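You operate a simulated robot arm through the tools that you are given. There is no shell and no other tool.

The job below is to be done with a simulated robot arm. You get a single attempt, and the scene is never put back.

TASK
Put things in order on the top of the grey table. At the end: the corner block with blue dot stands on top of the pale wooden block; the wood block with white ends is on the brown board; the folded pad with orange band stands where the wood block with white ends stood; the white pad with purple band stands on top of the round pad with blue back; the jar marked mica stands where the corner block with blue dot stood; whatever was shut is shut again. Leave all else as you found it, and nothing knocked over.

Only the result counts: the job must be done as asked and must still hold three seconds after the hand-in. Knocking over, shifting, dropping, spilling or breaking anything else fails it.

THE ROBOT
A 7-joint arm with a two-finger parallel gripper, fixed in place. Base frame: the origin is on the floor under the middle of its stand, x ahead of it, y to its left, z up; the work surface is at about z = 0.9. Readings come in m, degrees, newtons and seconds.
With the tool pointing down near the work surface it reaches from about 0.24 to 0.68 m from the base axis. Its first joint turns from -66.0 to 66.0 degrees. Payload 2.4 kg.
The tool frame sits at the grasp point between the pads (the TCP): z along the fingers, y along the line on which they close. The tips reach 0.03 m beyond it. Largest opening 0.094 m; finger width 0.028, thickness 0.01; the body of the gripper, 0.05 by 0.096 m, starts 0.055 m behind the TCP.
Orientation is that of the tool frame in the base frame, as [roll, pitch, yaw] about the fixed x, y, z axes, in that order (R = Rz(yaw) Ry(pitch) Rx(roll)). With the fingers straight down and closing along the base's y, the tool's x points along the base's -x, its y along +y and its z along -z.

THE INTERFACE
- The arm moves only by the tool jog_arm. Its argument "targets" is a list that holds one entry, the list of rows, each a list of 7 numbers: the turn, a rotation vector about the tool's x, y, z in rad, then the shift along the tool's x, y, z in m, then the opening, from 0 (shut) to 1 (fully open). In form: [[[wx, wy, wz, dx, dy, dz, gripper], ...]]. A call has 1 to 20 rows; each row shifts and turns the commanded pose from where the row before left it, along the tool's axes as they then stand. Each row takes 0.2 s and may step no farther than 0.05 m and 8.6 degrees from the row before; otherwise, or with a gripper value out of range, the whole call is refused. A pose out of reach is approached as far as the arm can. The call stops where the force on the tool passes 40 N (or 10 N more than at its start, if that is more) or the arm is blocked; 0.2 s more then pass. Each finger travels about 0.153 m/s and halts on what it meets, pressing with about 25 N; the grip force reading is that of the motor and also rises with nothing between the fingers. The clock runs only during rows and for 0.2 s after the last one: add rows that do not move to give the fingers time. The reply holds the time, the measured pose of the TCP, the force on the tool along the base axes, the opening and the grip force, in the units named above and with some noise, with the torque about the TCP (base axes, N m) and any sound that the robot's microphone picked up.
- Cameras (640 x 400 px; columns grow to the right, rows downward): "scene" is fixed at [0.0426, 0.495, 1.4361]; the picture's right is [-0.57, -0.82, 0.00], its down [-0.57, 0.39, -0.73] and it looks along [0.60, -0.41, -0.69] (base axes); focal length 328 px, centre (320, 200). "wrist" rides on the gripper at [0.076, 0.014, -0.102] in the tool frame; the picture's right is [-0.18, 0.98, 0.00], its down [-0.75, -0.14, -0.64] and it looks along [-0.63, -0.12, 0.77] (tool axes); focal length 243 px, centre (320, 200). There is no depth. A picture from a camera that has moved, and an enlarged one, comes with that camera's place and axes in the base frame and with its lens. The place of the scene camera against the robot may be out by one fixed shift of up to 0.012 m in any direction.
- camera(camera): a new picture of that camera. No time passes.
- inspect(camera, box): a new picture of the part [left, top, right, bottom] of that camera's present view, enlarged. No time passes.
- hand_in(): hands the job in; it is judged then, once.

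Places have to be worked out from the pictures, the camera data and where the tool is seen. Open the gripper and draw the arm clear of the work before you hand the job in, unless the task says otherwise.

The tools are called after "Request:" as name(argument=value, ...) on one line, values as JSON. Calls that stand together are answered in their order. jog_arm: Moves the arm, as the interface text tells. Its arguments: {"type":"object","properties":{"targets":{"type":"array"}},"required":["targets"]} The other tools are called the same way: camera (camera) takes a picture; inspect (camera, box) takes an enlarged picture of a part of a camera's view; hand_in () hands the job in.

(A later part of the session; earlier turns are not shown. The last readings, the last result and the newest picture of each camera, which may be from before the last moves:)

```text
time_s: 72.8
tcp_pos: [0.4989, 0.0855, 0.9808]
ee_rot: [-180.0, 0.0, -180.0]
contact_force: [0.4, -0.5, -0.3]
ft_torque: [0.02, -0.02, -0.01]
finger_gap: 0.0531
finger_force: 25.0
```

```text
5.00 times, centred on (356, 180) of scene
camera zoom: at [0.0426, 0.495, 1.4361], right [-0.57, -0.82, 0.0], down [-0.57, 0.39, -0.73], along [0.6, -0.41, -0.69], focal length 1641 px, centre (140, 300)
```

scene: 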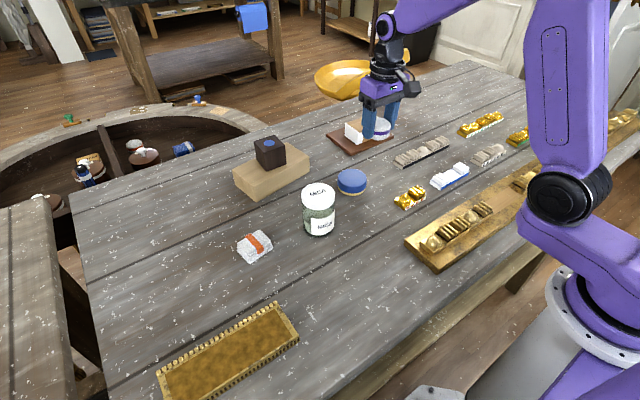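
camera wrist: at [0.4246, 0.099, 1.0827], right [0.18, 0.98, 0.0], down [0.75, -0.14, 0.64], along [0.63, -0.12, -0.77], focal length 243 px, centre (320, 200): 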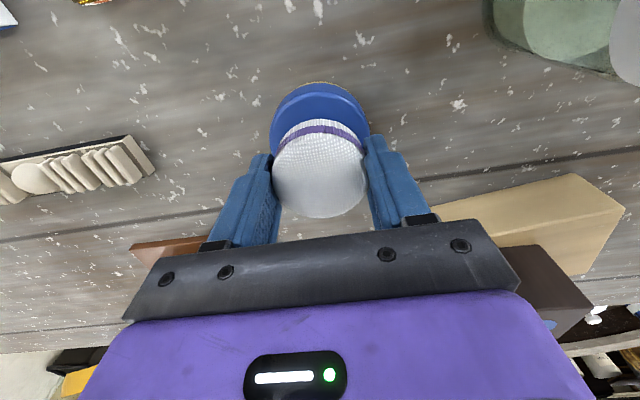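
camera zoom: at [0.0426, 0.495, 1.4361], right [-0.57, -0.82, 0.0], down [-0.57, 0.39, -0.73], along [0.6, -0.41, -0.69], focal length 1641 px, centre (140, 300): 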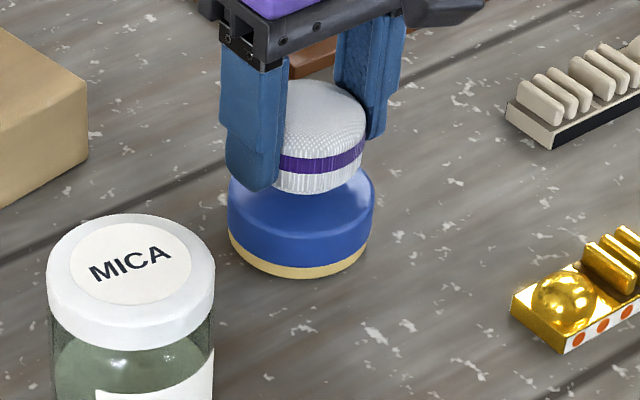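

Nearly over it. I zoom in to check centring before the final descent.

Request:
inspect(camera="wrist", box=[250, 70, 390, 160])

```text
4.44 times, centred on (320, 115) of wrist
camera zoom: at [0.4246, 0.099, 1.0827], right [0.18, 0.98, 0.0], down [0.75, -0.14, 0.64], along [0.63, -0.12, -0.77], focal length 1078 px, centre (320, 578)
```

zoom: 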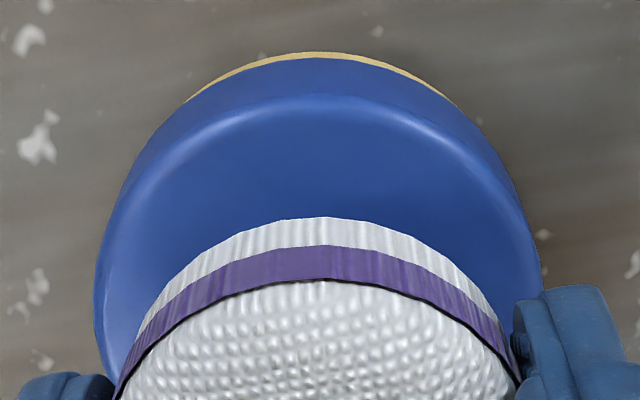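

Laterally centred; I nudge 3 mm outward and lower in 2 mm steps toward contact.

Request:
jog_arm(targets=[[[0, 0, 0, -0.003, 0, 0, 0], [0, 0, 0, 0, 0, 0.002, 0], [0, 0, 0, 0, 0, 0.002, 0], [0, 0, 0, 0, 0, 0.002, 0], [0, 0, 0, 0, 0, 0.002, 0], [0, 0, 0, 0, 0, 0, 0]]])

Request:
inspect(camera="scene", box=[316, 150, 396, 210])

```text
time_s: 74.2
tcp_pos: [0.5018, 0.0842, 0.9729]
ee_rot: [180.0, 0.0, -180.0]
contact_force: [-0.4, 0.3, -0.4]
ft_torque: [0.02, 0.01, 0.01]
finger_gap: 0.0528
finger_force: 24.3
```

```text
6.67 times, centred on (356, 180) of scene
camera zoom: at [0.0426, 0.495, 1.4361], right [-0.57, -0.82, 0.0], down [-0.57, 0.39, -0.73], along [0.6, -0.41, -0.69], focal length 2188 px, centre (80, 333)
```

zoom: 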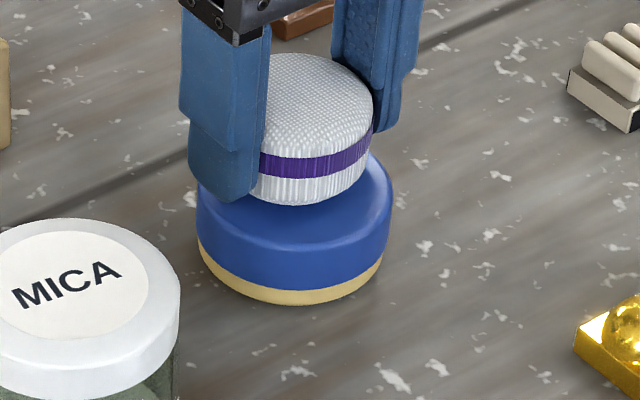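

Not yet in contact. I continue down in 1.5 mm steps.

Request:
jog_arm(targets=[[[0, 0, 0, 0, 0, 0.0015, 0], [0, 0, 0, 0, 0, 0.0015, 0], [0, 0, 0, 0, 0, 0, 0]]])

Request:
jog_arm(targets=[[[0, 0, 0, 0, 0, 0.001, 0], [0, 0, 0, 0, 0, 0, 0]]])

Request:
inspect(camera="scene", box=[316, 150, 396, 210])

```text
time_s: 75.0
tcp_pos: [0.5018, 0.0842, 0.9694]
ee_rot: [-180.0, 0.0, -180.0]
contact_force: [-0.9, 0.4, 0.0]
ft_torque: [0.01, 0.03, 0.01]
finger_gap: 0.0529
finger_force: 24.8
```

```text
time_s: 75.6
tcp_pos: [0.5017, 0.0858, 0.9684]
ee_rot: [180.0, 0.0, 180.0]
contact_force: [0.5, -0.7, 0.3]
ft_torque: [0.01, 0.02, -0.05]
finger_gap: 0.0528
finger_force: 24.8
```

```text
6.67 times, centred on (356, 180) of scene
camera zoom: at [0.0426, 0.495, 1.4361], right [-0.57, -0.82, 0.0], down [-0.57, 0.39, -0.73], along [0.6, -0.41, -0.69], focal length 2188 px, centre (80, 333)
```

zoom: 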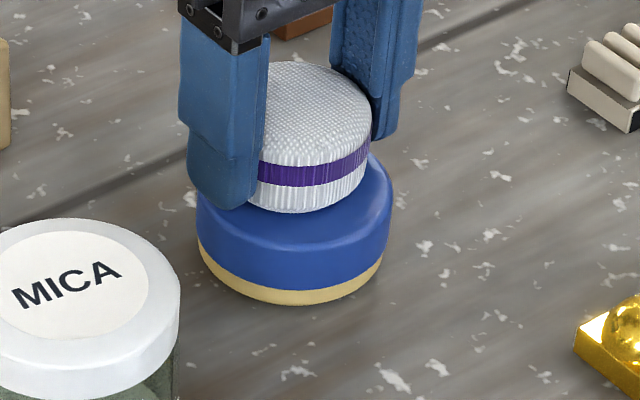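

Still no contact at 0.968; I keep lowering by 1 mm steps.

Request:
jog_arm(targets=[[[0, 0, 0, 0, 0, 0.001, 0], [0, 0, 0, 0, 0, 0.001, 0], [0, 0, 0, 0, 0, 0, 0]]])

Request:
jog_arm(targets=[[[0, 0, 0, 0, 0, 0.001, 0], [0, 0, 0, 0, 0, 0, 0]]])

```text
time_s: 76.4
tcp_pos: [0.503, 0.0862, 0.9666]
ee_rot: [180.0, 0.0, -180.0]
contact_force: [-1.1, -0.1, 0.6]
ft_torque: [-0.04, 0.04, 0.0]
finger_gap: 0.053
finger_force: 25.1
```

```text
time_s: 77.0
tcp_pos: [0.504, 0.0846, 0.9669]
ee_rot: [-180.0, 0.1, 180.0]
contact_force: [-5.0, -0.3, 16.1]
ft_torque: [-0.03, 0.27, 0.0]
finger_gap: 0.0529
finger_force: 25.4
```

Firm contact now (+16 N). I back off 1 mm and open slowly.

Request:
jog_arm(targets=[[[0, 0, 0, 0, 0, -0.001, 0], [0, 0, 0, 0, 0, 0, 0]]])

Request:
inspect(camera="scene", box=[316, 150, 396, 210])

Request:
inspect(camera="wrist", box=[230, 60, 410, 220])

```text
time_s: 77.6
tcp_pos: [0.5041, 0.0835, 0.9669]
ee_rot: [-180.0, 0.1, 180.0]
contact_force: [0.4, 1.9, 7.9]
ft_torque: [0.09, 0.03, -0.01]
finger_gap: 0.0528
finger_force: 24.5
```

```text
6.67 times, centred on (356, 180) of scene
camera zoom: at [0.0425, 0.4951, 1.4361], right [-0.57, -0.82, 0.0], down [-0.57, 0.39, -0.73], along [0.6, -0.41, -0.69], focal length 2188 px, centre (80, 333)
```

zoom: 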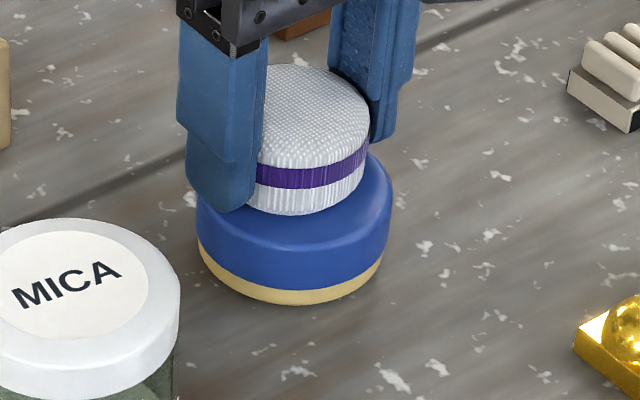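

```text
2.50 times, centred on (320, 140) of wrist
camera zoom: at [0.429, 0.0986, 1.0689], right [0.18, 0.98, 0.0], down [0.75, -0.14, 0.64], along [0.63, -0.12, -0.77], focal length 606 px, centre (320, 350)
```

zoom: 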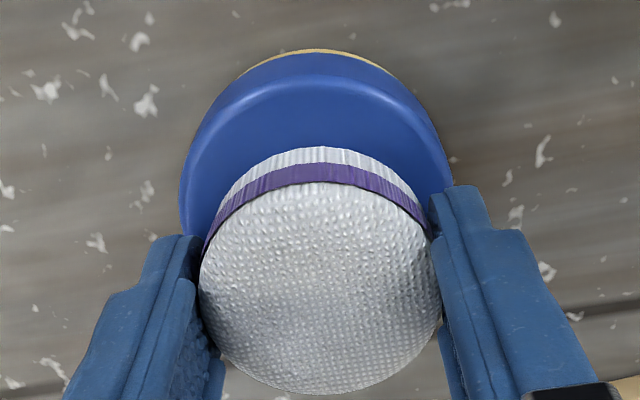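

The white pad touches but sits roughly 6 mm too far outward on the blue pad. I raise 4 mm, shift 6 mm back in x, and lower again.

Request:
jog_arm(targets=[[[0, 0, 0, 0, 0, -0.002, 0], [0, 0, 0, 0, 0, -0.002, 0], [0, 0, 0, 0.003, 0, 0, 0], [0, 0, 0, 0.003, 0, 0, 0], [0, 0, 0, 0, 0, 0, 0]]])

Request:
inspect(camera="wrist", box=[230, 60, 410, 220])

Request:
inspect(camera="scene", box=[316, 150, 396, 210])

```text
time_s: 78.8
tcp_pos: [0.4974, 0.0858, 0.9725]
ee_rot: [180.0, -0.1, 180.0]
contact_force: [-1.0, -0.1, 0.3]
ft_torque: [-0.02, -0.04, -0.05]
finger_gap: 0.0528
finger_force: 24.8
```

```text
2.50 times, centred on (320, 140) of wrist
camera zoom: at [0.4226, 0.0986, 1.073], right [0.18, 0.98, 0.0], down [0.75, -0.14, 0.64], along [0.63, -0.12, -0.77], focal length 606 px, centre (320, 350)
```

zoom: 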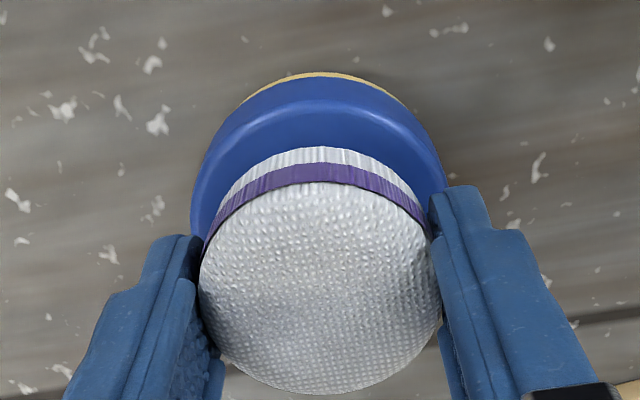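

```text
6.67 times, centred on (356, 180) of scene
camera zoom: at [0.0426, 0.495, 1.4361], right [-0.57, -0.82, 0.0], down [-0.57, 0.39, -0.73], along [0.6, -0.41, -0.69], focal length 2188 px, centre (80, 333)
```

zoom: 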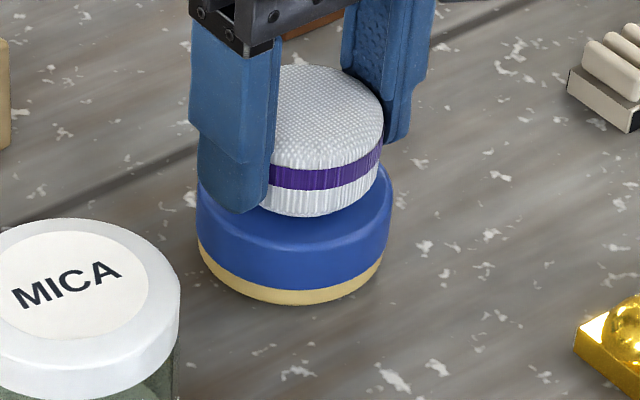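

Now it looks centred between the two camera estimates. I lower back to contact.

Request:
jog_arm(targets=[[[0, 0, 0, 0, 0, 0.002, 0], [0, 0, 0, 0, 0, 0.002, 0], [0, 0, 0, 0, 0, 0, 0]]])

Request:
jog_arm(targets=[[[0, 0, 0, 0, 0, 0.0008, 0], [0, 0, 0, 0, 0, 0, 0]]])

```text
time_s: 79.6
tcp_pos: [0.4985, 0.0846, 0.9667]
ee_rot: [179.9, 0.0, -179.9]
contact_force: [0.2, -0.6, 2.4]
ft_torque: [-0.03, -0.01, -0.02]
finger_gap: 0.0529
finger_force: 25.3
```

```text
time_s: 80.2
tcp_pos: [0.4979, 0.0849, 0.966]
ee_rot: [-179.9, 0.1, 180.0]
contact_force: [-2.4, -0.1, 11.8]
ft_torque: [-0.05, 0.11, -0.02]
finger_gap: 0.0527
finger_force: 25.1
```

Contact again (+11.8 N). I ease off half a millimetre and open the gripper gradually.

Request:
jog_arm(targets=[[[0, 0, 0, 0, 0, -0.0007, 0], [0, 0, 0, 0, 0, 0, 0.56], [0, 0, 0, 0, 0, 0, 0.62], [0, 0, 0, 0, 0, 0, 0.75], [0, 0, 0, 0, 0, 0, 1], [0, 0, 0, 0, 0, 0, 1]]])

Request:
camera(camera="wrist")

Request:
inspect(camera="scene", box=[316, 150, 396, 210])

```text
time_s: 81.6
tcp_pos: [0.4977, 0.085, 0.968]
ee_rot: [-179.9, 0.0, 180.0]
contact_force: [-0.2, 0.1, 0.1]
ft_torque: [-0.02, -0.03, 0.01]
finger_gap: 0.0937
finger_force: 0.0
```

```text
taken
camera wrist: at [0.4232, 0.098, 1.069], right [0.18, 0.98, 0.0], down [0.75, -0.14, 0.64], along [0.63, -0.12, -0.77], focal length 243 px, centre (320, 200)
```

wrist: 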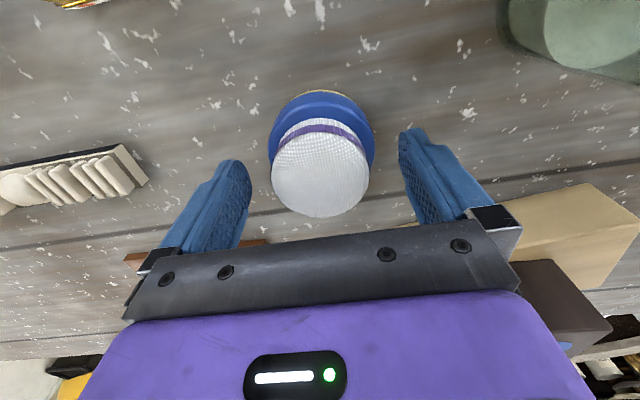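

```text
6.67 times, centred on (356, 180) of scene
camera zoom: at [0.0426, 0.495, 1.4361], right [-0.57, -0.82, 0.0], down [-0.57, 0.39, -0.73], along [0.6, -0.41, -0.69], focal length 2188 px, centre (80, 333)
```

zoom: 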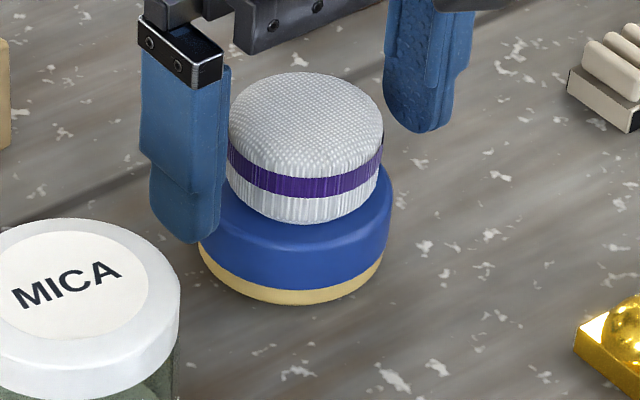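

The white pad stands on the blue pad, well supported. I rise straight up and move to a spot in front of the jar at height, then tilt the tool.

Request:
jog_arm(targets=[[[0, 0, 0, 0, 0, -0.01, 1], [0, 0, 0, 0, 0, -0.02, 1], [0, 0, 0, 0, 0, -0.03, 1], [0, 0, 0, 0, 0, -0.03, 1], [0, 0, 0, 0, 0, -0.03, 1], [0, 0, 0, 0, 0, -0.012, 1], [0, 0, 0, 0.02754, 0.02766, 0, 1], [0, 0, 0, 0.02754, 0.02766, 0, 1], [0, 0, 0, 0.02754, 0.02766, 0, 1], [0, 0, 0, 0.02754, 0.02766, 0, 1], [0, 0, 0, 0.02754, 0.02766, 0, 1], [0, 0, 0, 0, 0, 0, 1]]])

Request:
camera(camera="wrist")

Request:
camera(camera="scene")

```text
time_s: 84.2
tcp_pos: [0.3614, 0.2233, 1.0985]
ee_rot: [180.0, 0.1, -180.0]
contact_force: [-0.1, 0.2, 0.1]
ft_torque: [0.01, -0.01, -0.01]
finger_gap: 0.0939
finger_force: 0.1
```

```text
taken
camera wrist: at [0.2863, 0.2365, 1.2002], right [0.18, 0.98, 0.0], down [0.75, -0.14, 0.64], along [0.63, -0.12, -0.77], focal length 243 px, centre (320, 200)
```

wrist: 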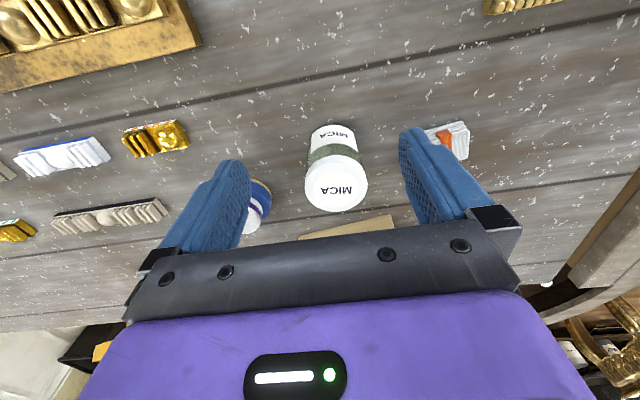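

```text
taken
```

scene: 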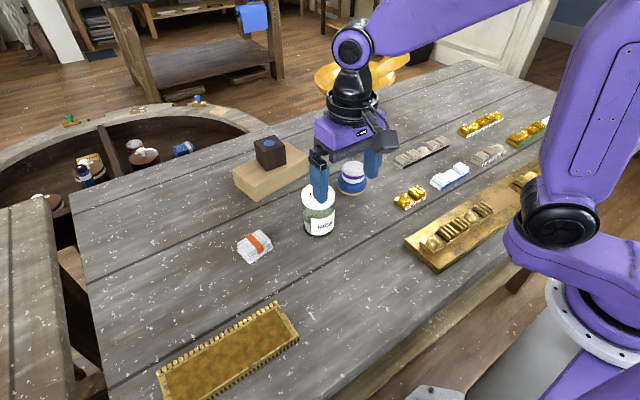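

Request:
inspect(camera="wrist", box=[270, 100, 410, 230])

Request:
inspect(camera="wrist", box=[400, 80, 520, 180])

```text
3.08 times, centred on (340, 165) of wrist
camera zoom: at [0.2863, 0.2365, 1.2002], right [0.18, 0.98, 0.0], down [0.75, -0.14, 0.64], along [0.63, -0.12, -0.77], focal length 746 px, centre (258, 308)
```

zoom: 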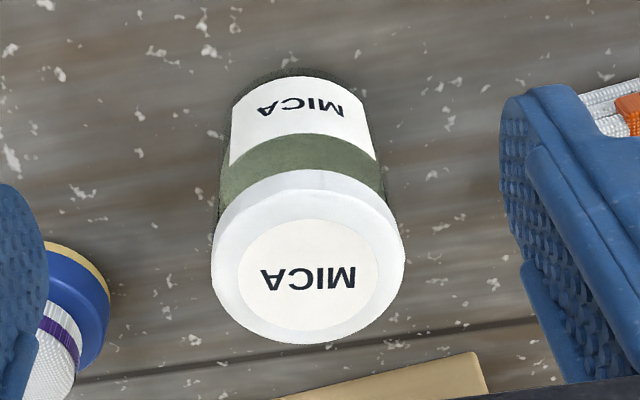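

```text
4.00 times, centred on (460, 130) of wrist
camera zoom: at [0.2863, 0.2365, 1.2002], right [0.18, 0.98, 0.0], down [0.75, -0.14, 0.64], along [0.63, -0.12, -0.77], focal length 970 px, centre (-240, 480)
```

zoom: 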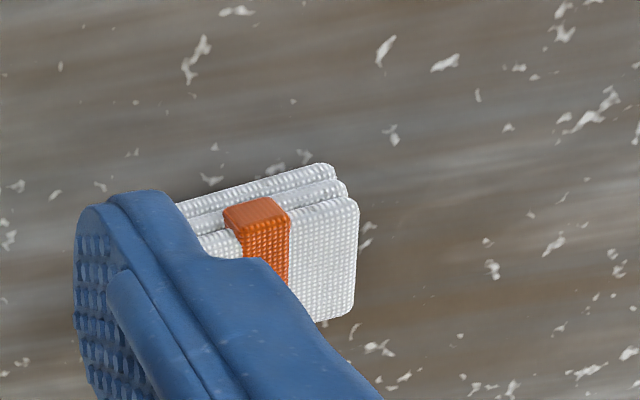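

The jar's lid centre measures (0.441, 0.2245). I tilt the tool 45° outward here so the fingers can take the jar's body below the lid without the palm touching the lid.

Request:
jog_arm(targets=[[[0, -0.131, 0, 0, 0, 0, 1], [0, -0.131, 0, 0, 0, 0, 1], [0, -0.131, 0, 0, 0, 0, 1], [0, -0.131, 0, 0, 0, 0, 1], [0, -0.131, 0, 0, 0, 0, 1], [0, -0.1304, 0, 0, 0, 0, 1], [0, 0, 0, 0, 0, 0, 1]]])

Request:
camera(camera="scene")

Request:
camera(camera="wrist")

```text
time_s: 85.8
tcp_pos: [0.3585, 0.223, 1.097]
ee_rot: [179.9, 45.1, -179.8]
contact_force: [0.1, 0.0, 0.1]
ft_torque: [0.03, 0.03, 0.05]
finger_gap: 0.094
finger_force: 0.0
```

```text
taken
```

scene: 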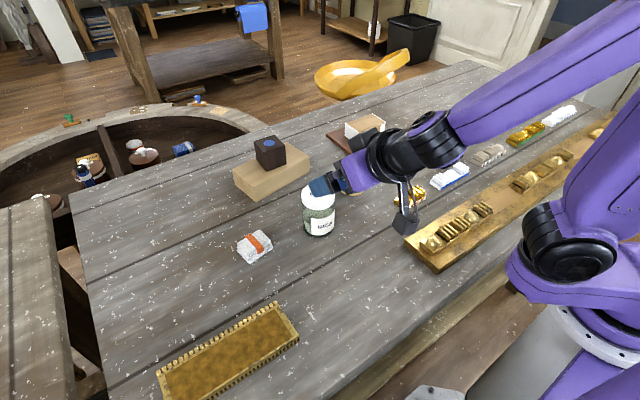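

```text
taken
camera wrist: at [0.2345, 0.2366, 1.1166], right [0.13, 0.98, 0.13], down [0.08, -0.14, 0.99], along [0.99, -0.12, -0.1], focal length 243 px, centre (320, 200)
```

wrist: 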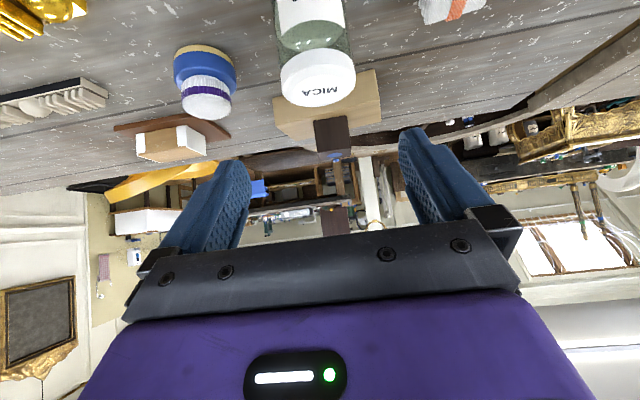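

Tilt is 45°. I move to the pre-grasp point 12 cm back along the finger axis and check alignment with the jar.

Request:
jog_arm(targets=[[[0, 0, 0, 0.0158, 0.0004, 0.0106, 1], [0, 0, 0, 0.0158, 0.0004, 0.0106, 1], [0, 0, 0, 0.0158, 0.0003, 0.0107, 1], [0, 0, 0, 0, 0, 0, 1], [0, 0, 0, 0, 0, 0, 1]]])

Request:
camera(camera="wrist")

Request:
inspect(camera="scene", box=[270, 150, 430, 260])

```text
time_s: 87.0
tcp_pos: [0.3655, 0.231, 1.0537]
ee_rot: [180.0, 44.9, -179.9]
contact_force: [-0.9, -0.3, 0.4]
ft_torque: [0.04, 0.01, -0.01]
finger_gap: 0.0941
finger_force: 0.1
out of reach, approached as far as the arm can: row 2, 3
```

```text
taken
camera wrist: at [0.2405, 0.2445, 1.0705], right [0.13, 0.98, 0.13], down [0.08, -0.14, 0.99], along [0.99, -0.12, -0.1], focal length 243 px, centre (320, 200)
```

wrist: 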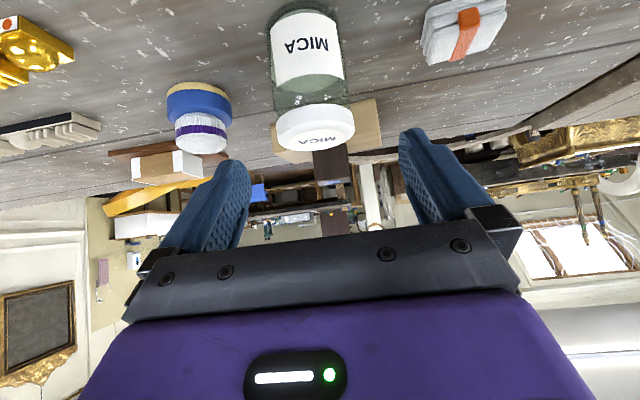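

```text
3.64 times, centred on (350, 205) of scene
camera zoom: at [0.0426, 0.495, 1.4361], right [-0.57, -0.82, 0.0], down [-0.57, 0.39, -0.73], along [0.6, -0.41, -0.69], focal length 1193 px, centre (211, 182)
```

zoom: 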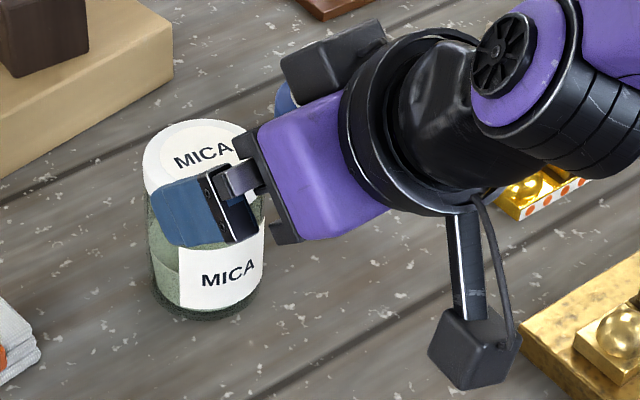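

At 45° this close-in pose is beyond the arm's inner limit. I back up, reduce the tilt to 35° and turn the tool's heading 36° to the left, so the tilt is roughly radial for both pick and place.

Request:
jog_arm(targets=[[[0, 0, 0, -0.0212, -0.0017, -0.0118, 1], [0, 0, 0, -0.0212, -0.0017, -0.0118, 1], [0, 0, 0, -0.0212, -0.0016, -0.0118, 1], [0, 0.0873, 0, 0, 0, 0, 1], [0, 0.0855, 0, 0, 0, 0, 1], [0, 0, 0, 0, 0, 0, 1]]])

Request:
jog_arm(targets=[[[-0.0721, 0, -0.1029, 0, 0, 0, 1], [-0.0721, 0, -0.1029, 0, 0, 0, 1], [-0.0721, 0, -0.1029, 0, 0, 0, 1], [-0.0721, 0, -0.1029, 0, 0, 0, 1], [-0.0721, 0, -0.1029, 0, 0, 0, 1], [0, 0, 0, 0, 0, 0, 1], [0, 0, 0, 0, 0, 0, 1]]])

Request:
camera(camera="wrist")

Request:
camera(camera="scene")

```text
time_s: 88.4
tcp_pos: [0.3854, 0.2251, 1.1242]
ee_rot: [180.0, 35.0, -180.0]
contact_force: [0.1, -0.1, 0.0]
ft_torque: [0.01, 0.04, 0.01]
finger_gap: 0.0939
finger_force: 0.1
```

```text
time_s: 90.0
tcp_pos: [0.3854, 0.2259, 1.1234]
ee_rot: [-180.0, 35.1, -143.9]
contact_force: [-1.0, -0.8, -0.3]
ft_torque: [0.01, -0.03, 0.0]
finger_gap: 0.094
finger_force: 0.0
```

```text
taken
camera wrist: at [0.2807, 0.1656, 1.1631], right [-0.46, 0.88, 0.1], down [0.28, 0.03, 0.96], along [0.84, 0.47, -0.26], focal length 243 px, centre (320, 200)
```

wrist: 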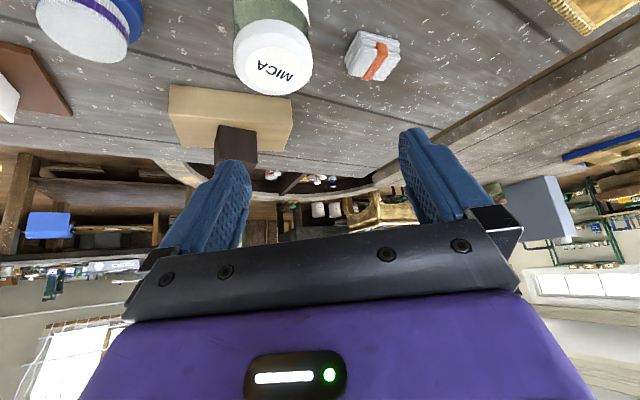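

```text
taken
```

scene: 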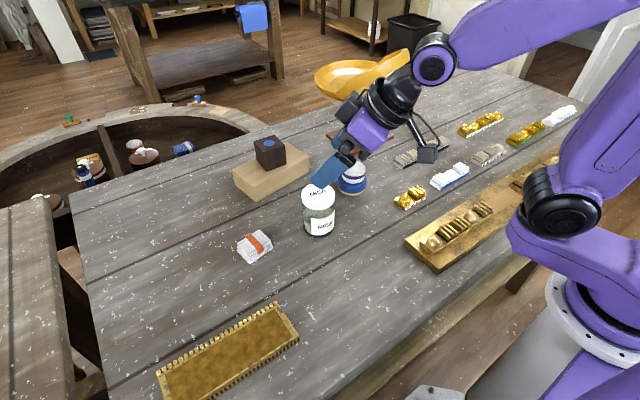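

Tool now tilts 35° along a roughly radial heading. I go to the pre-grasp point 12 cm back from the jar along the finger axis.

Request:
jog_arm(targets=[[[0, 0, 0, 0.0231, -0.0112, 0.0126, 1], [0, 0, 0, 0.0231, -0.0112, 0.0126, 1], [0, 0, 0, 0.023, -0.0113, 0.0125, 1], [0, 0, 0, 0, 0, 0, 1], [0, 0, 0, 0, 0, 0, 1]]])

Request:
camera(camera="wrist")

Request:
inspect(camera="scene", box=[270, 130, 450, 260])

```text
time_s: 91.2
tcp_pos: [0.3777, 0.1772, 1.0524]
ee_rot: [-180.0, 35.1, -144.0]
contact_force: [-0.8, -0.1, 0.6]
ft_torque: [0.02, -0.01, -0.04]
finger_gap: 0.0941
finger_force: 0.1
```

```text
taken
camera wrist: at [0.2721, 0.1168, 1.093], right [-0.46, 0.88, 0.11], down [0.28, 0.03, 0.96], along [0.84, 0.47, -0.27], focal length 243 px, centre (320, 200)
```

wrist: 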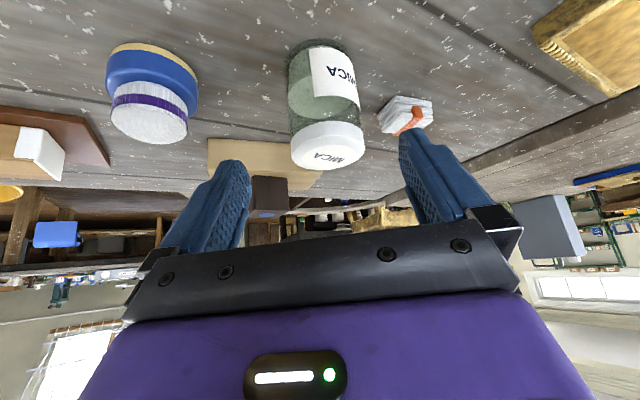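

```text
3.08 times, centred on (360, 195) of scene
camera zoom: at [0.0426, 0.495, 1.4361], right [-0.57, -0.82, 0.0], down [-0.57, 0.39, -0.73], along [0.6, -0.41, -0.69], focal length 1010 px, centre (197, 215)
```

zoom: 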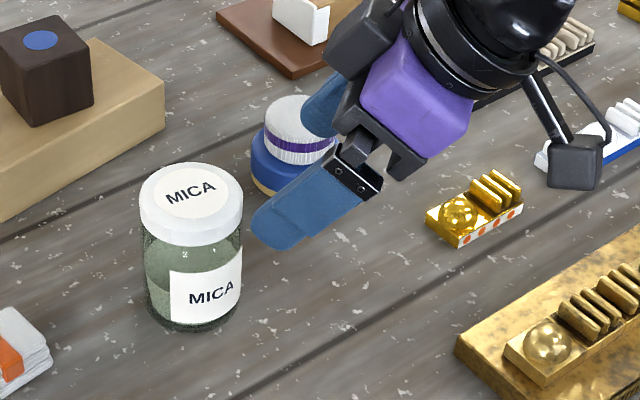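

Reachable. I zoom in to measure the jar's sideways offset in the tool frame.

Request:
inspect(camera="wrist", box=[260, 30, 400, 180])

```text
2.67 times, centred on (330, 105) of wrist
camera zoom: at [0.2721, 0.1168, 1.093], right [-0.46, 0.88, 0.11], down [0.28, 0.03, 0.96], along [0.84, 0.47, -0.27], focal length 647 px, centre (293, 453)
```

zoom: 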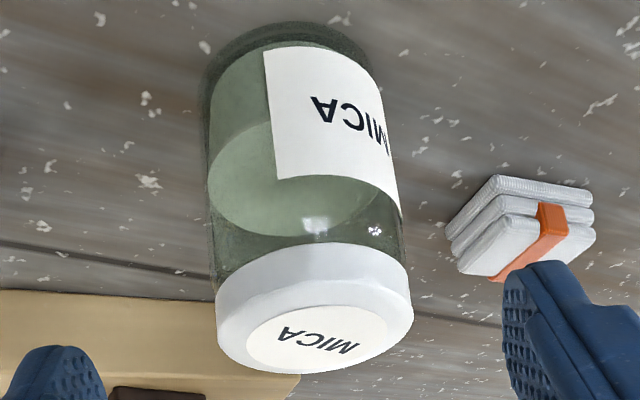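

The jar's axis is about 1 mm off the finger plane, good. I advance 10 cm along the finger axis with the gripper fully open and check.

Request:
jog_arm(targets=[[[0, 0, 0, 0, 0.001, 0.02, 1], [0, 0, 0, 0, 0, 0.02, 1], [0, 0, 0, 0, 0, 0.02, 1], [0, 0, 0, 0, 0, 0.02, 1], [0, 0, 0, 0, 0, 0.01, 1], [0, 0, 0, 0, 0, 0.01, 1], [0, 0, 0, 0, 0, 0, 1], [0, 0, 0, 0, 0, 0, 1]]])

Request:
camera(camera="wrist")

Request:
inspect(camera="scene", box=[270, 140, 430, 260])

```text
time_s: 93.0
tcp_pos: [0.4198, 0.2099, 0.9787]
ee_rot: [-179.9, 35.2, -143.9]
contact_force: [-0.3, -0.6, -0.6]
ft_torque: [-0.01, 0.03, 0.0]
finger_gap: 0.0939
finger_force: 0.0
out of reach, approached as far as the arm can: row 1
```

```text
taken
camera wrist: at [0.3139, 0.1494, 1.0185], right [-0.46, 0.88, 0.1], down [0.28, 0.03, 0.96], along [0.84, 0.47, -0.26], focal length 243 px, centre (320, 200)
```

wrist: 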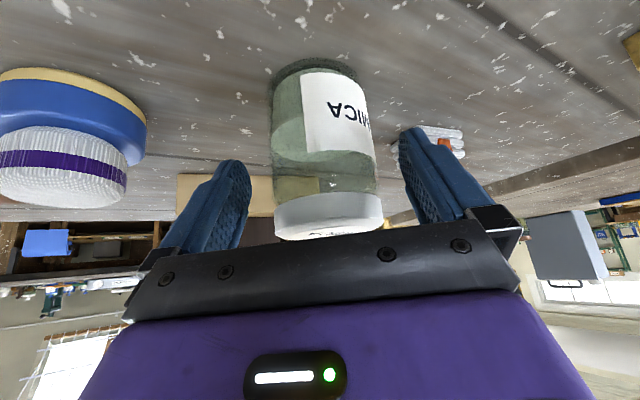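

```text
3.33 times, centred on (350, 200) of scene
camera zoom: at [0.0426, 0.495, 1.4361], right [-0.57, -0.82, 0.0], down [-0.57, 0.39, -0.73], along [0.6, -0.41, -0.69], focal length 1094 px, centre (220, 200)
```

zoom: 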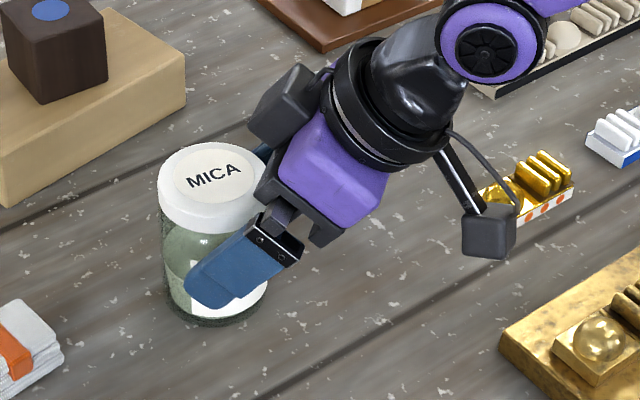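

Row 1 was slightly clipped, so about 28 mm remain along the finger axis. I advance 26.5 mm in small steps, watching for contact.

Request:
jog_arm(targets=[[[0, 0, 0, 0.0005, 0, 0.008, 1], [0, 0, 0, 0.0005, 0, 0.007, 1], [0, 0, 0, 0, 0, 0.006, 1], [0, 0, 0, 0, 0, 0.0055, 1], [0, 0, 0, 0, 0, 0, 1], [0, 0, 0, 0, 0, 0, 1]]])

Request:
camera(camera="wrist")

Request:
inspect(camera="scene", box=[280, 160, 400, 250])

```text
time_s: 94.4
tcp_pos: [0.4297, 0.2196, 0.9585]
ee_rot: [-179.9, 35.0, -144.0]
contact_force: [-0.5, -0.1, -0.1]
ft_torque: [-0.01, 0.0, 0.0]
finger_gap: 0.094
finger_force: 0.1
```

```text
taken
camera wrist: at [0.3252, 0.1581, 0.9972], right [-0.46, 0.88, 0.1], down [0.28, 0.03, 0.96], along [0.84, 0.47, -0.26], focal length 243 px, centre (320, 200)
```

wrist: 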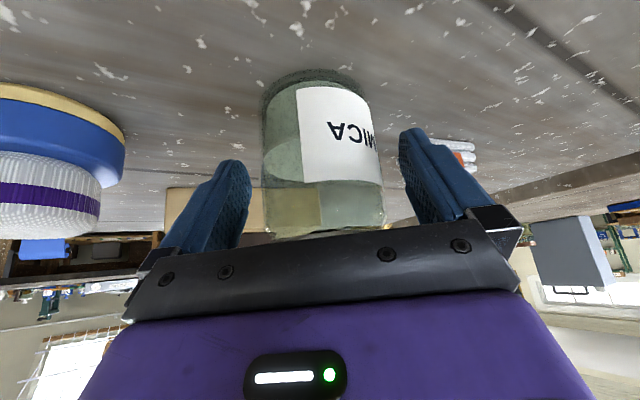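

```text
4.44 times, centred on (340, 205) of scene
camera zoom: at [0.0426, 0.495, 1.4361], right [-0.57, -0.82, 0.0], down [-0.57, 0.39, -0.73], along [0.6, -0.41, -0.69], focal length 1458 px, centre (231, 178)
```

zoom: 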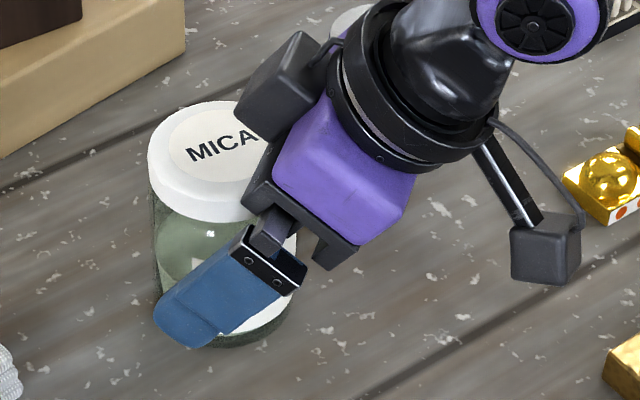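

No contact and the jar's body is between the fingers. I close gently.

Request:
jog_arm(targets=[[[0, 0, 0, 0, 0, 0, 0.88], [0, 0, 0, 0, 0, 0, 0.8], [0, 0, 0, 0, 0, 0, 0.76], [0, 0, 0, 0, 0, 0, 0.73], [0, 0, 0, 0, 0, 0, 0.7], [0, 0, 0, 0, 0, 0, 0.5], [0, 0, 0, 0, 0, 0, 0], [0, 0, 0, 0, 0, 0, 0]]])

Request:
camera(camera="wrist")

Request:
inspect(camera="scene", box=[280, 160, 400, 250])

```text
time_s: 96.2
tcp_pos: [0.4301, 0.2193, 0.9583]
ee_rot: [-179.9, 35.1, -143.9]
contact_force: [0.3, -1.3, 0.0]
ft_torque: [0.03, 0.01, -0.03]
finger_gap: 0.0714
finger_force: 25.4
```

```text
taken
camera wrist: at [0.3252, 0.158, 0.9972], right [-0.46, 0.88, 0.1], down [0.28, 0.03, 0.96], along [0.84, 0.47, -0.26], focal length 243 px, centre (320, 200)
```

wrist: 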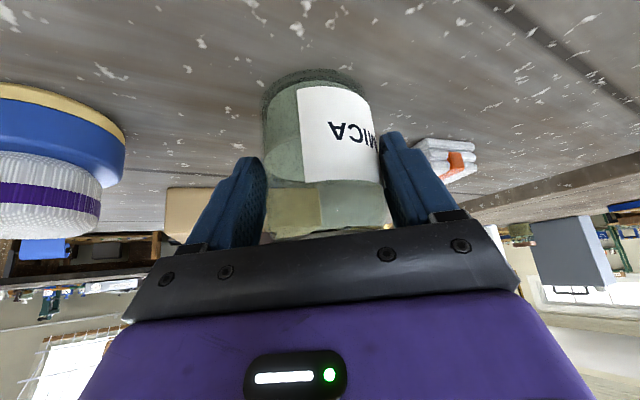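

```text
4.44 times, centred on (340, 205) of scene
camera zoom: at [0.0426, 0.495, 1.4361], right [-0.57, -0.82, 0.0], down [-0.57, 0.39, -0.73], along [0.6, -0.41, -0.69], focal length 1458 px, centre (231, 178)
```

zoom: 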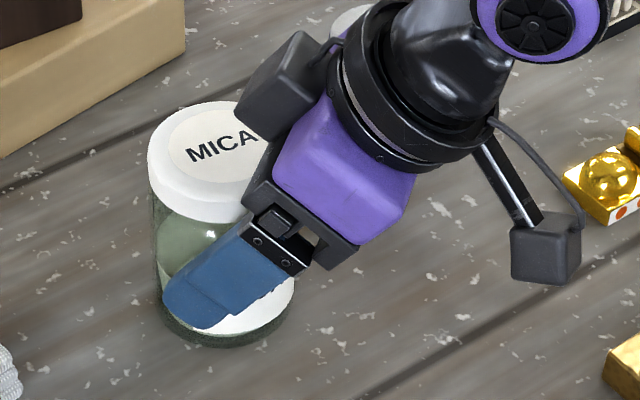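

Gripped at 0.0714 (≈0.067 jar plus the rims). I lift very slowly, 6 mm, and check that the jar and lid come up together and upright.

Request:
jog_arm(targets=[[[0, 0, 0, -0.00057, 0, -0.00082, 0], [0, 0, 0, -0.00086, 0, -0.00123, 0], [0, 0, 0, -0.00086, 0, -0.00123, 0], [0, 0, 0, -0.00086, 0, -0.00123, 0], [0, 0, 0, -0.00057, 0, -0.00082, 0], [0, 0, 0, 0, 0, 0, 0]]])

Request:
camera(camera="wrist")

Request:
inspect(camera="scene", box=[280, 160, 400, 250])

```text
time_s: 97.6
tcp_pos: [0.4314, 0.2185, 0.964]
ee_rot: [-180.0, 35.1, -144.0]
contact_force: [-0.1, 0.8, -4.1]
ft_torque: [-0.02, 0.04, 0.0]
finger_gap: 0.071
finger_force: 25.1
```

```text
taken
camera wrist: at [0.326, 0.1584, 1.0032], right [-0.46, 0.88, 0.1], down [0.28, 0.03, 0.96], along [0.84, 0.47, -0.26], focal length 243 px, centre (320, 200)
```

wrist: 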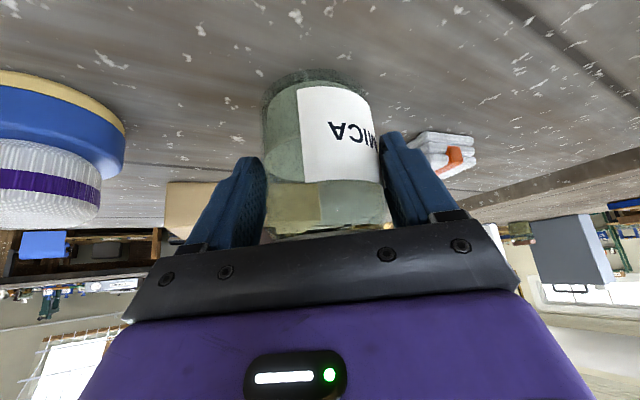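

```text
4.44 times, centred on (340, 205) of scene
camera zoom: at [0.0426, 0.4951, 1.4361], right [-0.57, -0.82, 0.0], down [-0.57, 0.39, -0.73], along [0.6, -0.41, -0.69], focal length 1458 px, centre (231, 178)
```

zoom: 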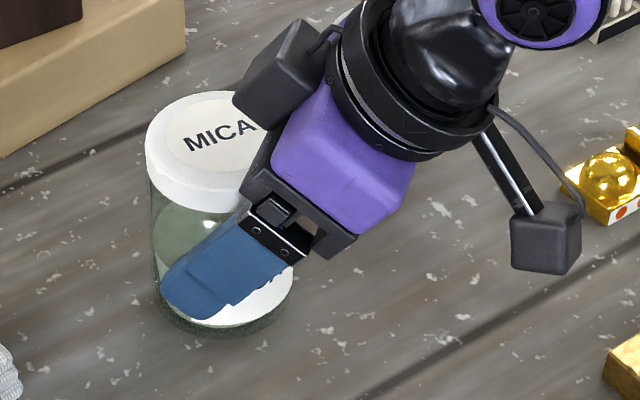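

The jar with its lid is up (−4.1 N), upright. I lift a further 6 cm gently.

Request:
jog_arm(targets=[[[0, 0, 0, -0.00115, 0, -0.00164, 0], [0, 0, 0, -0.00172, 0, -0.00246, 0], [0, 0, 0, -0.0023, 0, -0.00327, 0], [0, 0, 0, -0.00287, 0, -0.00409, 0], [0, 0, 0, -0.00287, 0, -0.00409, 0], [0, 0, 0, -0.00287, 0, -0.00409, 0], [0, 0, 0, -0.00287, 0, -0.00409, 0], [0, 0, 0, -0.00287, 0, -0.00409, 0], [0, 0, 0, -0.00287, 0, -0.00409, 0], [0, 0, 0, -0.00287, 0, -0.00409, 0], [0, 0, 0, -0.00287, 0, -0.00409, 0], [0, 0, 0, -0.00287, 0, -0.00409, 0], [0, 0, 0, -0.0023, 0, -0.00327, 0], [0, 0, 0, -0.00172, 0, -0.00246, 0], [0, 0, 0, -0.00057, 0, -0.00082, 0], [0, 0, 0, 0, 0, 0, 0]]])

Request:
camera(camera="wrist")

Request:
inspect(camera="scene", box=[260, 110, 420, 250])

```text
time_s: 101.0
tcp_pos: [0.4296, 0.2189, 1.0263]
ee_rot: [-179.9, 35.0, -143.9]
contact_force: [1.1, 0.9, -3.7]
ft_torque: [-0.05, 0.08, -0.05]
finger_gap: 0.0713
finger_force: 24.9
```

```text
taken
camera wrist: at [0.3257, 0.1584, 1.0659], right [-0.46, 0.88, 0.1], down [0.28, 0.03, 0.96], along [0.84, 0.47, -0.26], focal length 243 px, centre (320, 200)
```

wrist: 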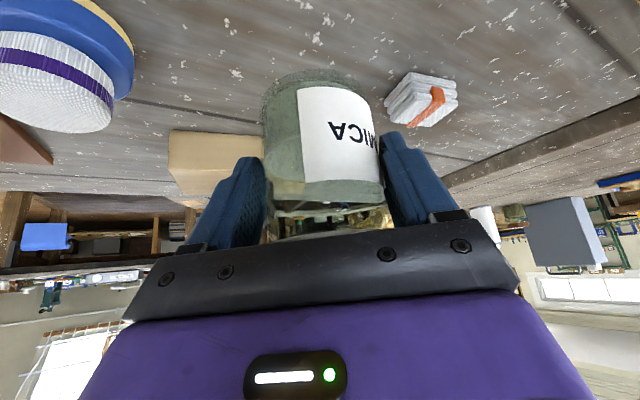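

```text
2.86 times, centred on (340, 180) of scene
camera zoom: at [0.0426, 0.4951, 1.4361], right [-0.57, -0.82, 0.0], down [-0.57, 0.39, -0.73], along [0.6, -0.41, -0.69], focal length 938 px, centre (263, 257)
```

zoom: 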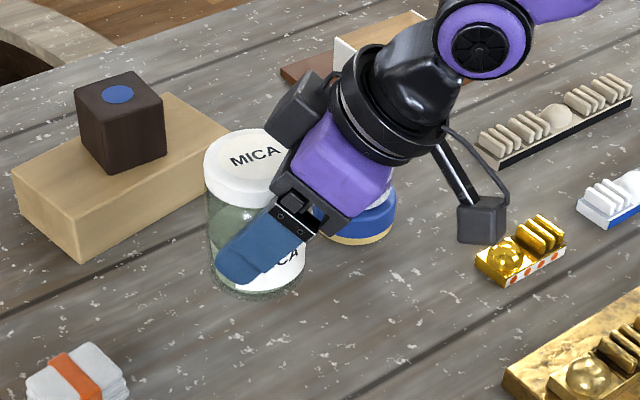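

Stable. I carry the jar at constant orientation to above the cube's former place, TCP target (0.471, 0.500).

Request:
jog_arm(targets=[[[0, 0, 0, -0.00286, 0.00357, 0.00201, 0], [0, 0, 0, -0.00573, 0.00714, 0.00402, 0], [0, 0, 0, -0.00917, 0.01143, 0.00643, 0], [0, 0, 0, -0.00917, 0.01143, 0.00643, 0], [0, 0, 0, -0.00917, 0.01143, 0.00643, 0], [0, 0, 0, -0.00917, 0.01143, 0.00643, 0], [0, 0, 0, -0.00917, 0.01143, 0.00643, 0], [0, 0, 0, -0.00917, 0.01143, 0.00643, 0], [0, 0, 0, -0.00917, 0.01143, 0.00643, 0], [0, 0, 0, -0.00917, 0.01143, 0.00643, 0], [0, 0, 0, -0.00917, 0.01143, 0.00643, 0], [0, 0, 0, -0.00917, 0.01143, 0.00643, 0], [0, 0, 0, -0.00917, 0.01143, 0.00643, 0], [0, 0, 0, -0.00917, 0.01143, 0.00643, 0], [0, 0, 0, -0.00917, 0.01143, 0.00643, 0], [0, 0, 0, -0.00917, 0.01143, 0.00643, 0], [0, 0, 0, -0.00917, 0.01143, 0.00643, 0], [0, 0, 0, -0.00687, 0.00857, 0.00483, 0], [0, 0, 0, -0.00573, 0.00714, 0.00402, 0], [0, 0, 0, -0.00286, 0.00357, 0.00201, 0]]])

Request:
camera(camera="wrist")

Request:
camera(camera="scene")

```text
time_s: 105.2
tcp_pos: [0.4708, 0.4973, 1.0261]
ee_rot: [-179.9, 35.0, -143.8]
contact_force: [0.9, -0.1, -2.7]
ft_torque: [0.0, 0.05, 0.03]
finger_gap: 0.0713
finger_force: 25.1
```

```text
taken
camera wrist: at [0.367, 0.4371, 1.0662], right [-0.46, 0.88, 0.1], down [0.28, 0.03, 0.96], along [0.84, 0.47, -0.27], focal length 243 px, centre (320, 200)
```

wrist: 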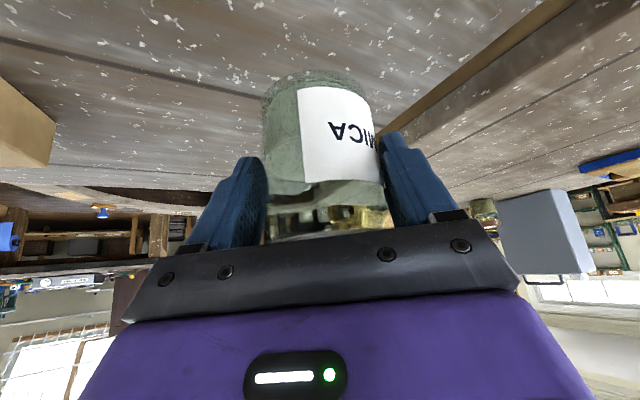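

```text
taken
```

scene: 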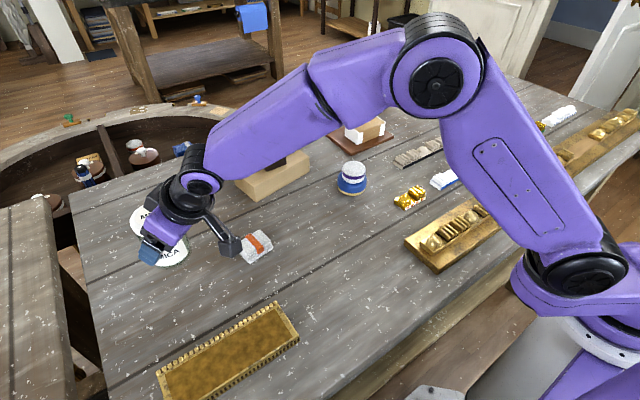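

Over the target. I check the jar is still upright, then make a 2 mm correction and lower it 5.5 cm.

Request:
jog_arm(targets=[[[0, 0, 0, -0.0011, 0.0019, 0.0008, 0], [0, 0, 0, 0.00115, 0, 0.00164, 0], [0, 0, 0, 0.0023, 0, 0.00327, 0], [0, 0, 0, 0.00287, 0, 0.00409, 0], [0, 0, 0, 0.00287, 0, 0.00409, 0], [0, 0, 0, 0.00287, 0, 0.00409, 0], [0, 0, 0, 0.00287, 0, 0.00409, 0], [0, 0, 0, 0.00287, 0, 0.00409, 0], [0, 0, 0, 0.00287, 0, 0.00409, 0], [0, 0, 0, 0.00287, 0, 0.00409, 0], [0, 0, 0, 0.00287, 0, 0.00409, 0], [0, 0, 0, 0.00287, 0, 0.00409, 0], [0, 0, 0, 0.0023, 0, 0.00327, 0], [0, 0, 0, 0.00115, 0, 0.00164, 0], [0, 0, 0, 0, 0, 0, 0]]])

Request:
camera(camera="wrist")

Request:
inspect(camera="scene", box=[110, 180, 270, 300])

```text
time_s: 108.4
tcp_pos: [0.4712, 0.5007, 0.97]
ee_rot: [-179.9, 35.1, -144.0]
contact_force: [1.2, 0.5, -3.6]
ft_torque: [-0.04, 0.08, -0.02]
finger_gap: 0.0711
finger_force: 24.5
```

```text
taken
camera wrist: at [0.3665, 0.4394, 1.0091], right [-0.46, 0.88, 0.1], down [0.28, 0.03, 0.96], along [0.84, 0.47, -0.26], focal length 243 px, centre (320, 200)
```

wrist: 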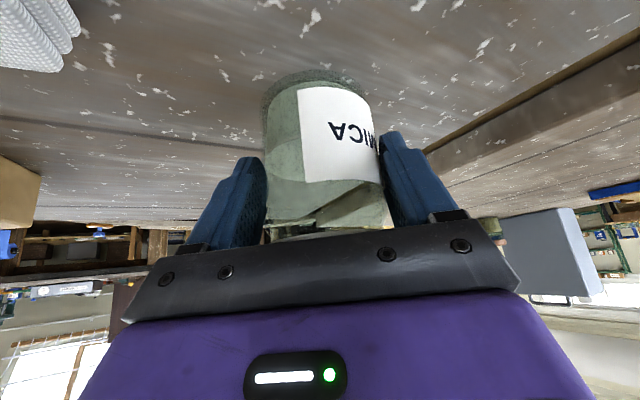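

```text
3.33 times, centred on (190, 240) of scene
camera zoom: at [0.0426, 0.4951, 1.4361], right [-0.57, -0.82, 0.0], down [-0.57, 0.39, -0.73], along [0.6, -0.41, -0.69], focal length 1094 px, centre (753, 67)
```

zoom: 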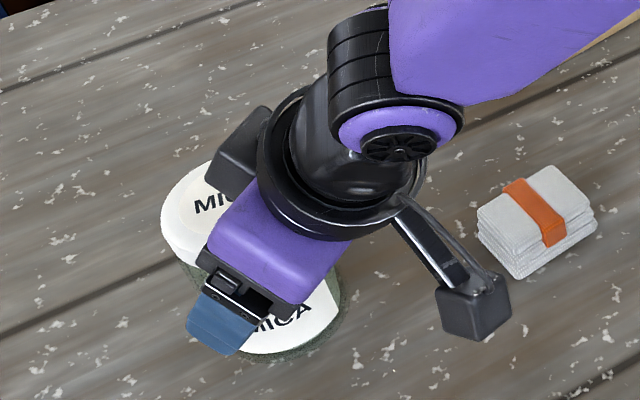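

Jar hangs upright with about 1.2 cm left. I lower in 2 mm steps.

Request:
jog_arm(targets=[[[0, 0, 0, 0.00115, 0, 0.00164, 0], [0, 0, 0, 0.00115, 0, 0.00164, 0], [0, 0, 0, 0.00115, 0, 0.00164, 0], [0, 0, 0, 0.00115, 0, 0.00164, 0], [0, 0, 0, 0.00057, 0, 0.00082, 0], [0, 0, 0, 0, 0, 0, 0]]])

Request:
jog_arm(targets=[[[0, 0, 0, 0.00057, 0, 0.00082, 0], [0, 0, 0, 0.00057, 0, 0.00082, 0], [0, 0, 0, 0, 0, 0, 0]]])

```text
time_s: 109.8
tcp_pos: [0.4718, 0.5003, 0.9608]
ee_rot: [-179.9, 35.2, -144.0]
contact_force: [0.1, 0.4, -3.5]
ft_torque: [-0.02, 0.0, -0.02]
finger_gap: 0.0711
finger_force: 24.2
```

```text
time_s: 110.6
tcp_pos: [0.4732, 0.4994, 0.9584]
ee_rot: [-179.9, 35.0, -143.9]
contact_force: [-0.4, -0.1, -3.9]
ft_torque: [0.01, 0.05, -0.03]
finger_gap: 0.071
finger_force: 25.1
```

Still hanging free at z=0.958 (within noise). I continue with 1 mm steps.

Request:
jog_arm(targets=[[[0, 0, 0, 0.00057, 0, 0.00082, 0], [0, 0, 0, 0, 0, 0, 0]]])

Request:
inspect(camera="wrist", box=[230, 50, 410, 180])

```text
time_s: 111.2
tcp_pos: [0.4727, 0.5002, 0.958]
ee_rot: [-180.0, 35.1, -143.9]
contact_force: [-1.2, -0.8, 0.0]
ft_torque: [-0.06, 0.12, 0.0]
finger_gap: 0.0712
finger_force: 25.3
```

```text
3.08 times, centred on (320, 115) of wrist
camera zoom: at [0.3676, 0.4395, 0.9975], right [-0.46, 0.88, 0.1], down [0.28, 0.03, 0.96], along [0.84, 0.47, -0.26], focal length 746 px, centre (320, 462)
```

zoom: 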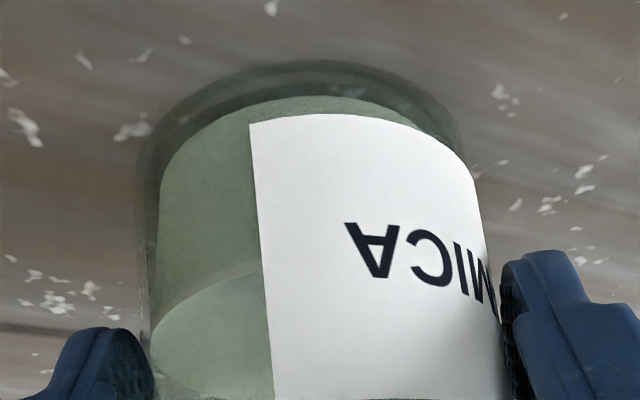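

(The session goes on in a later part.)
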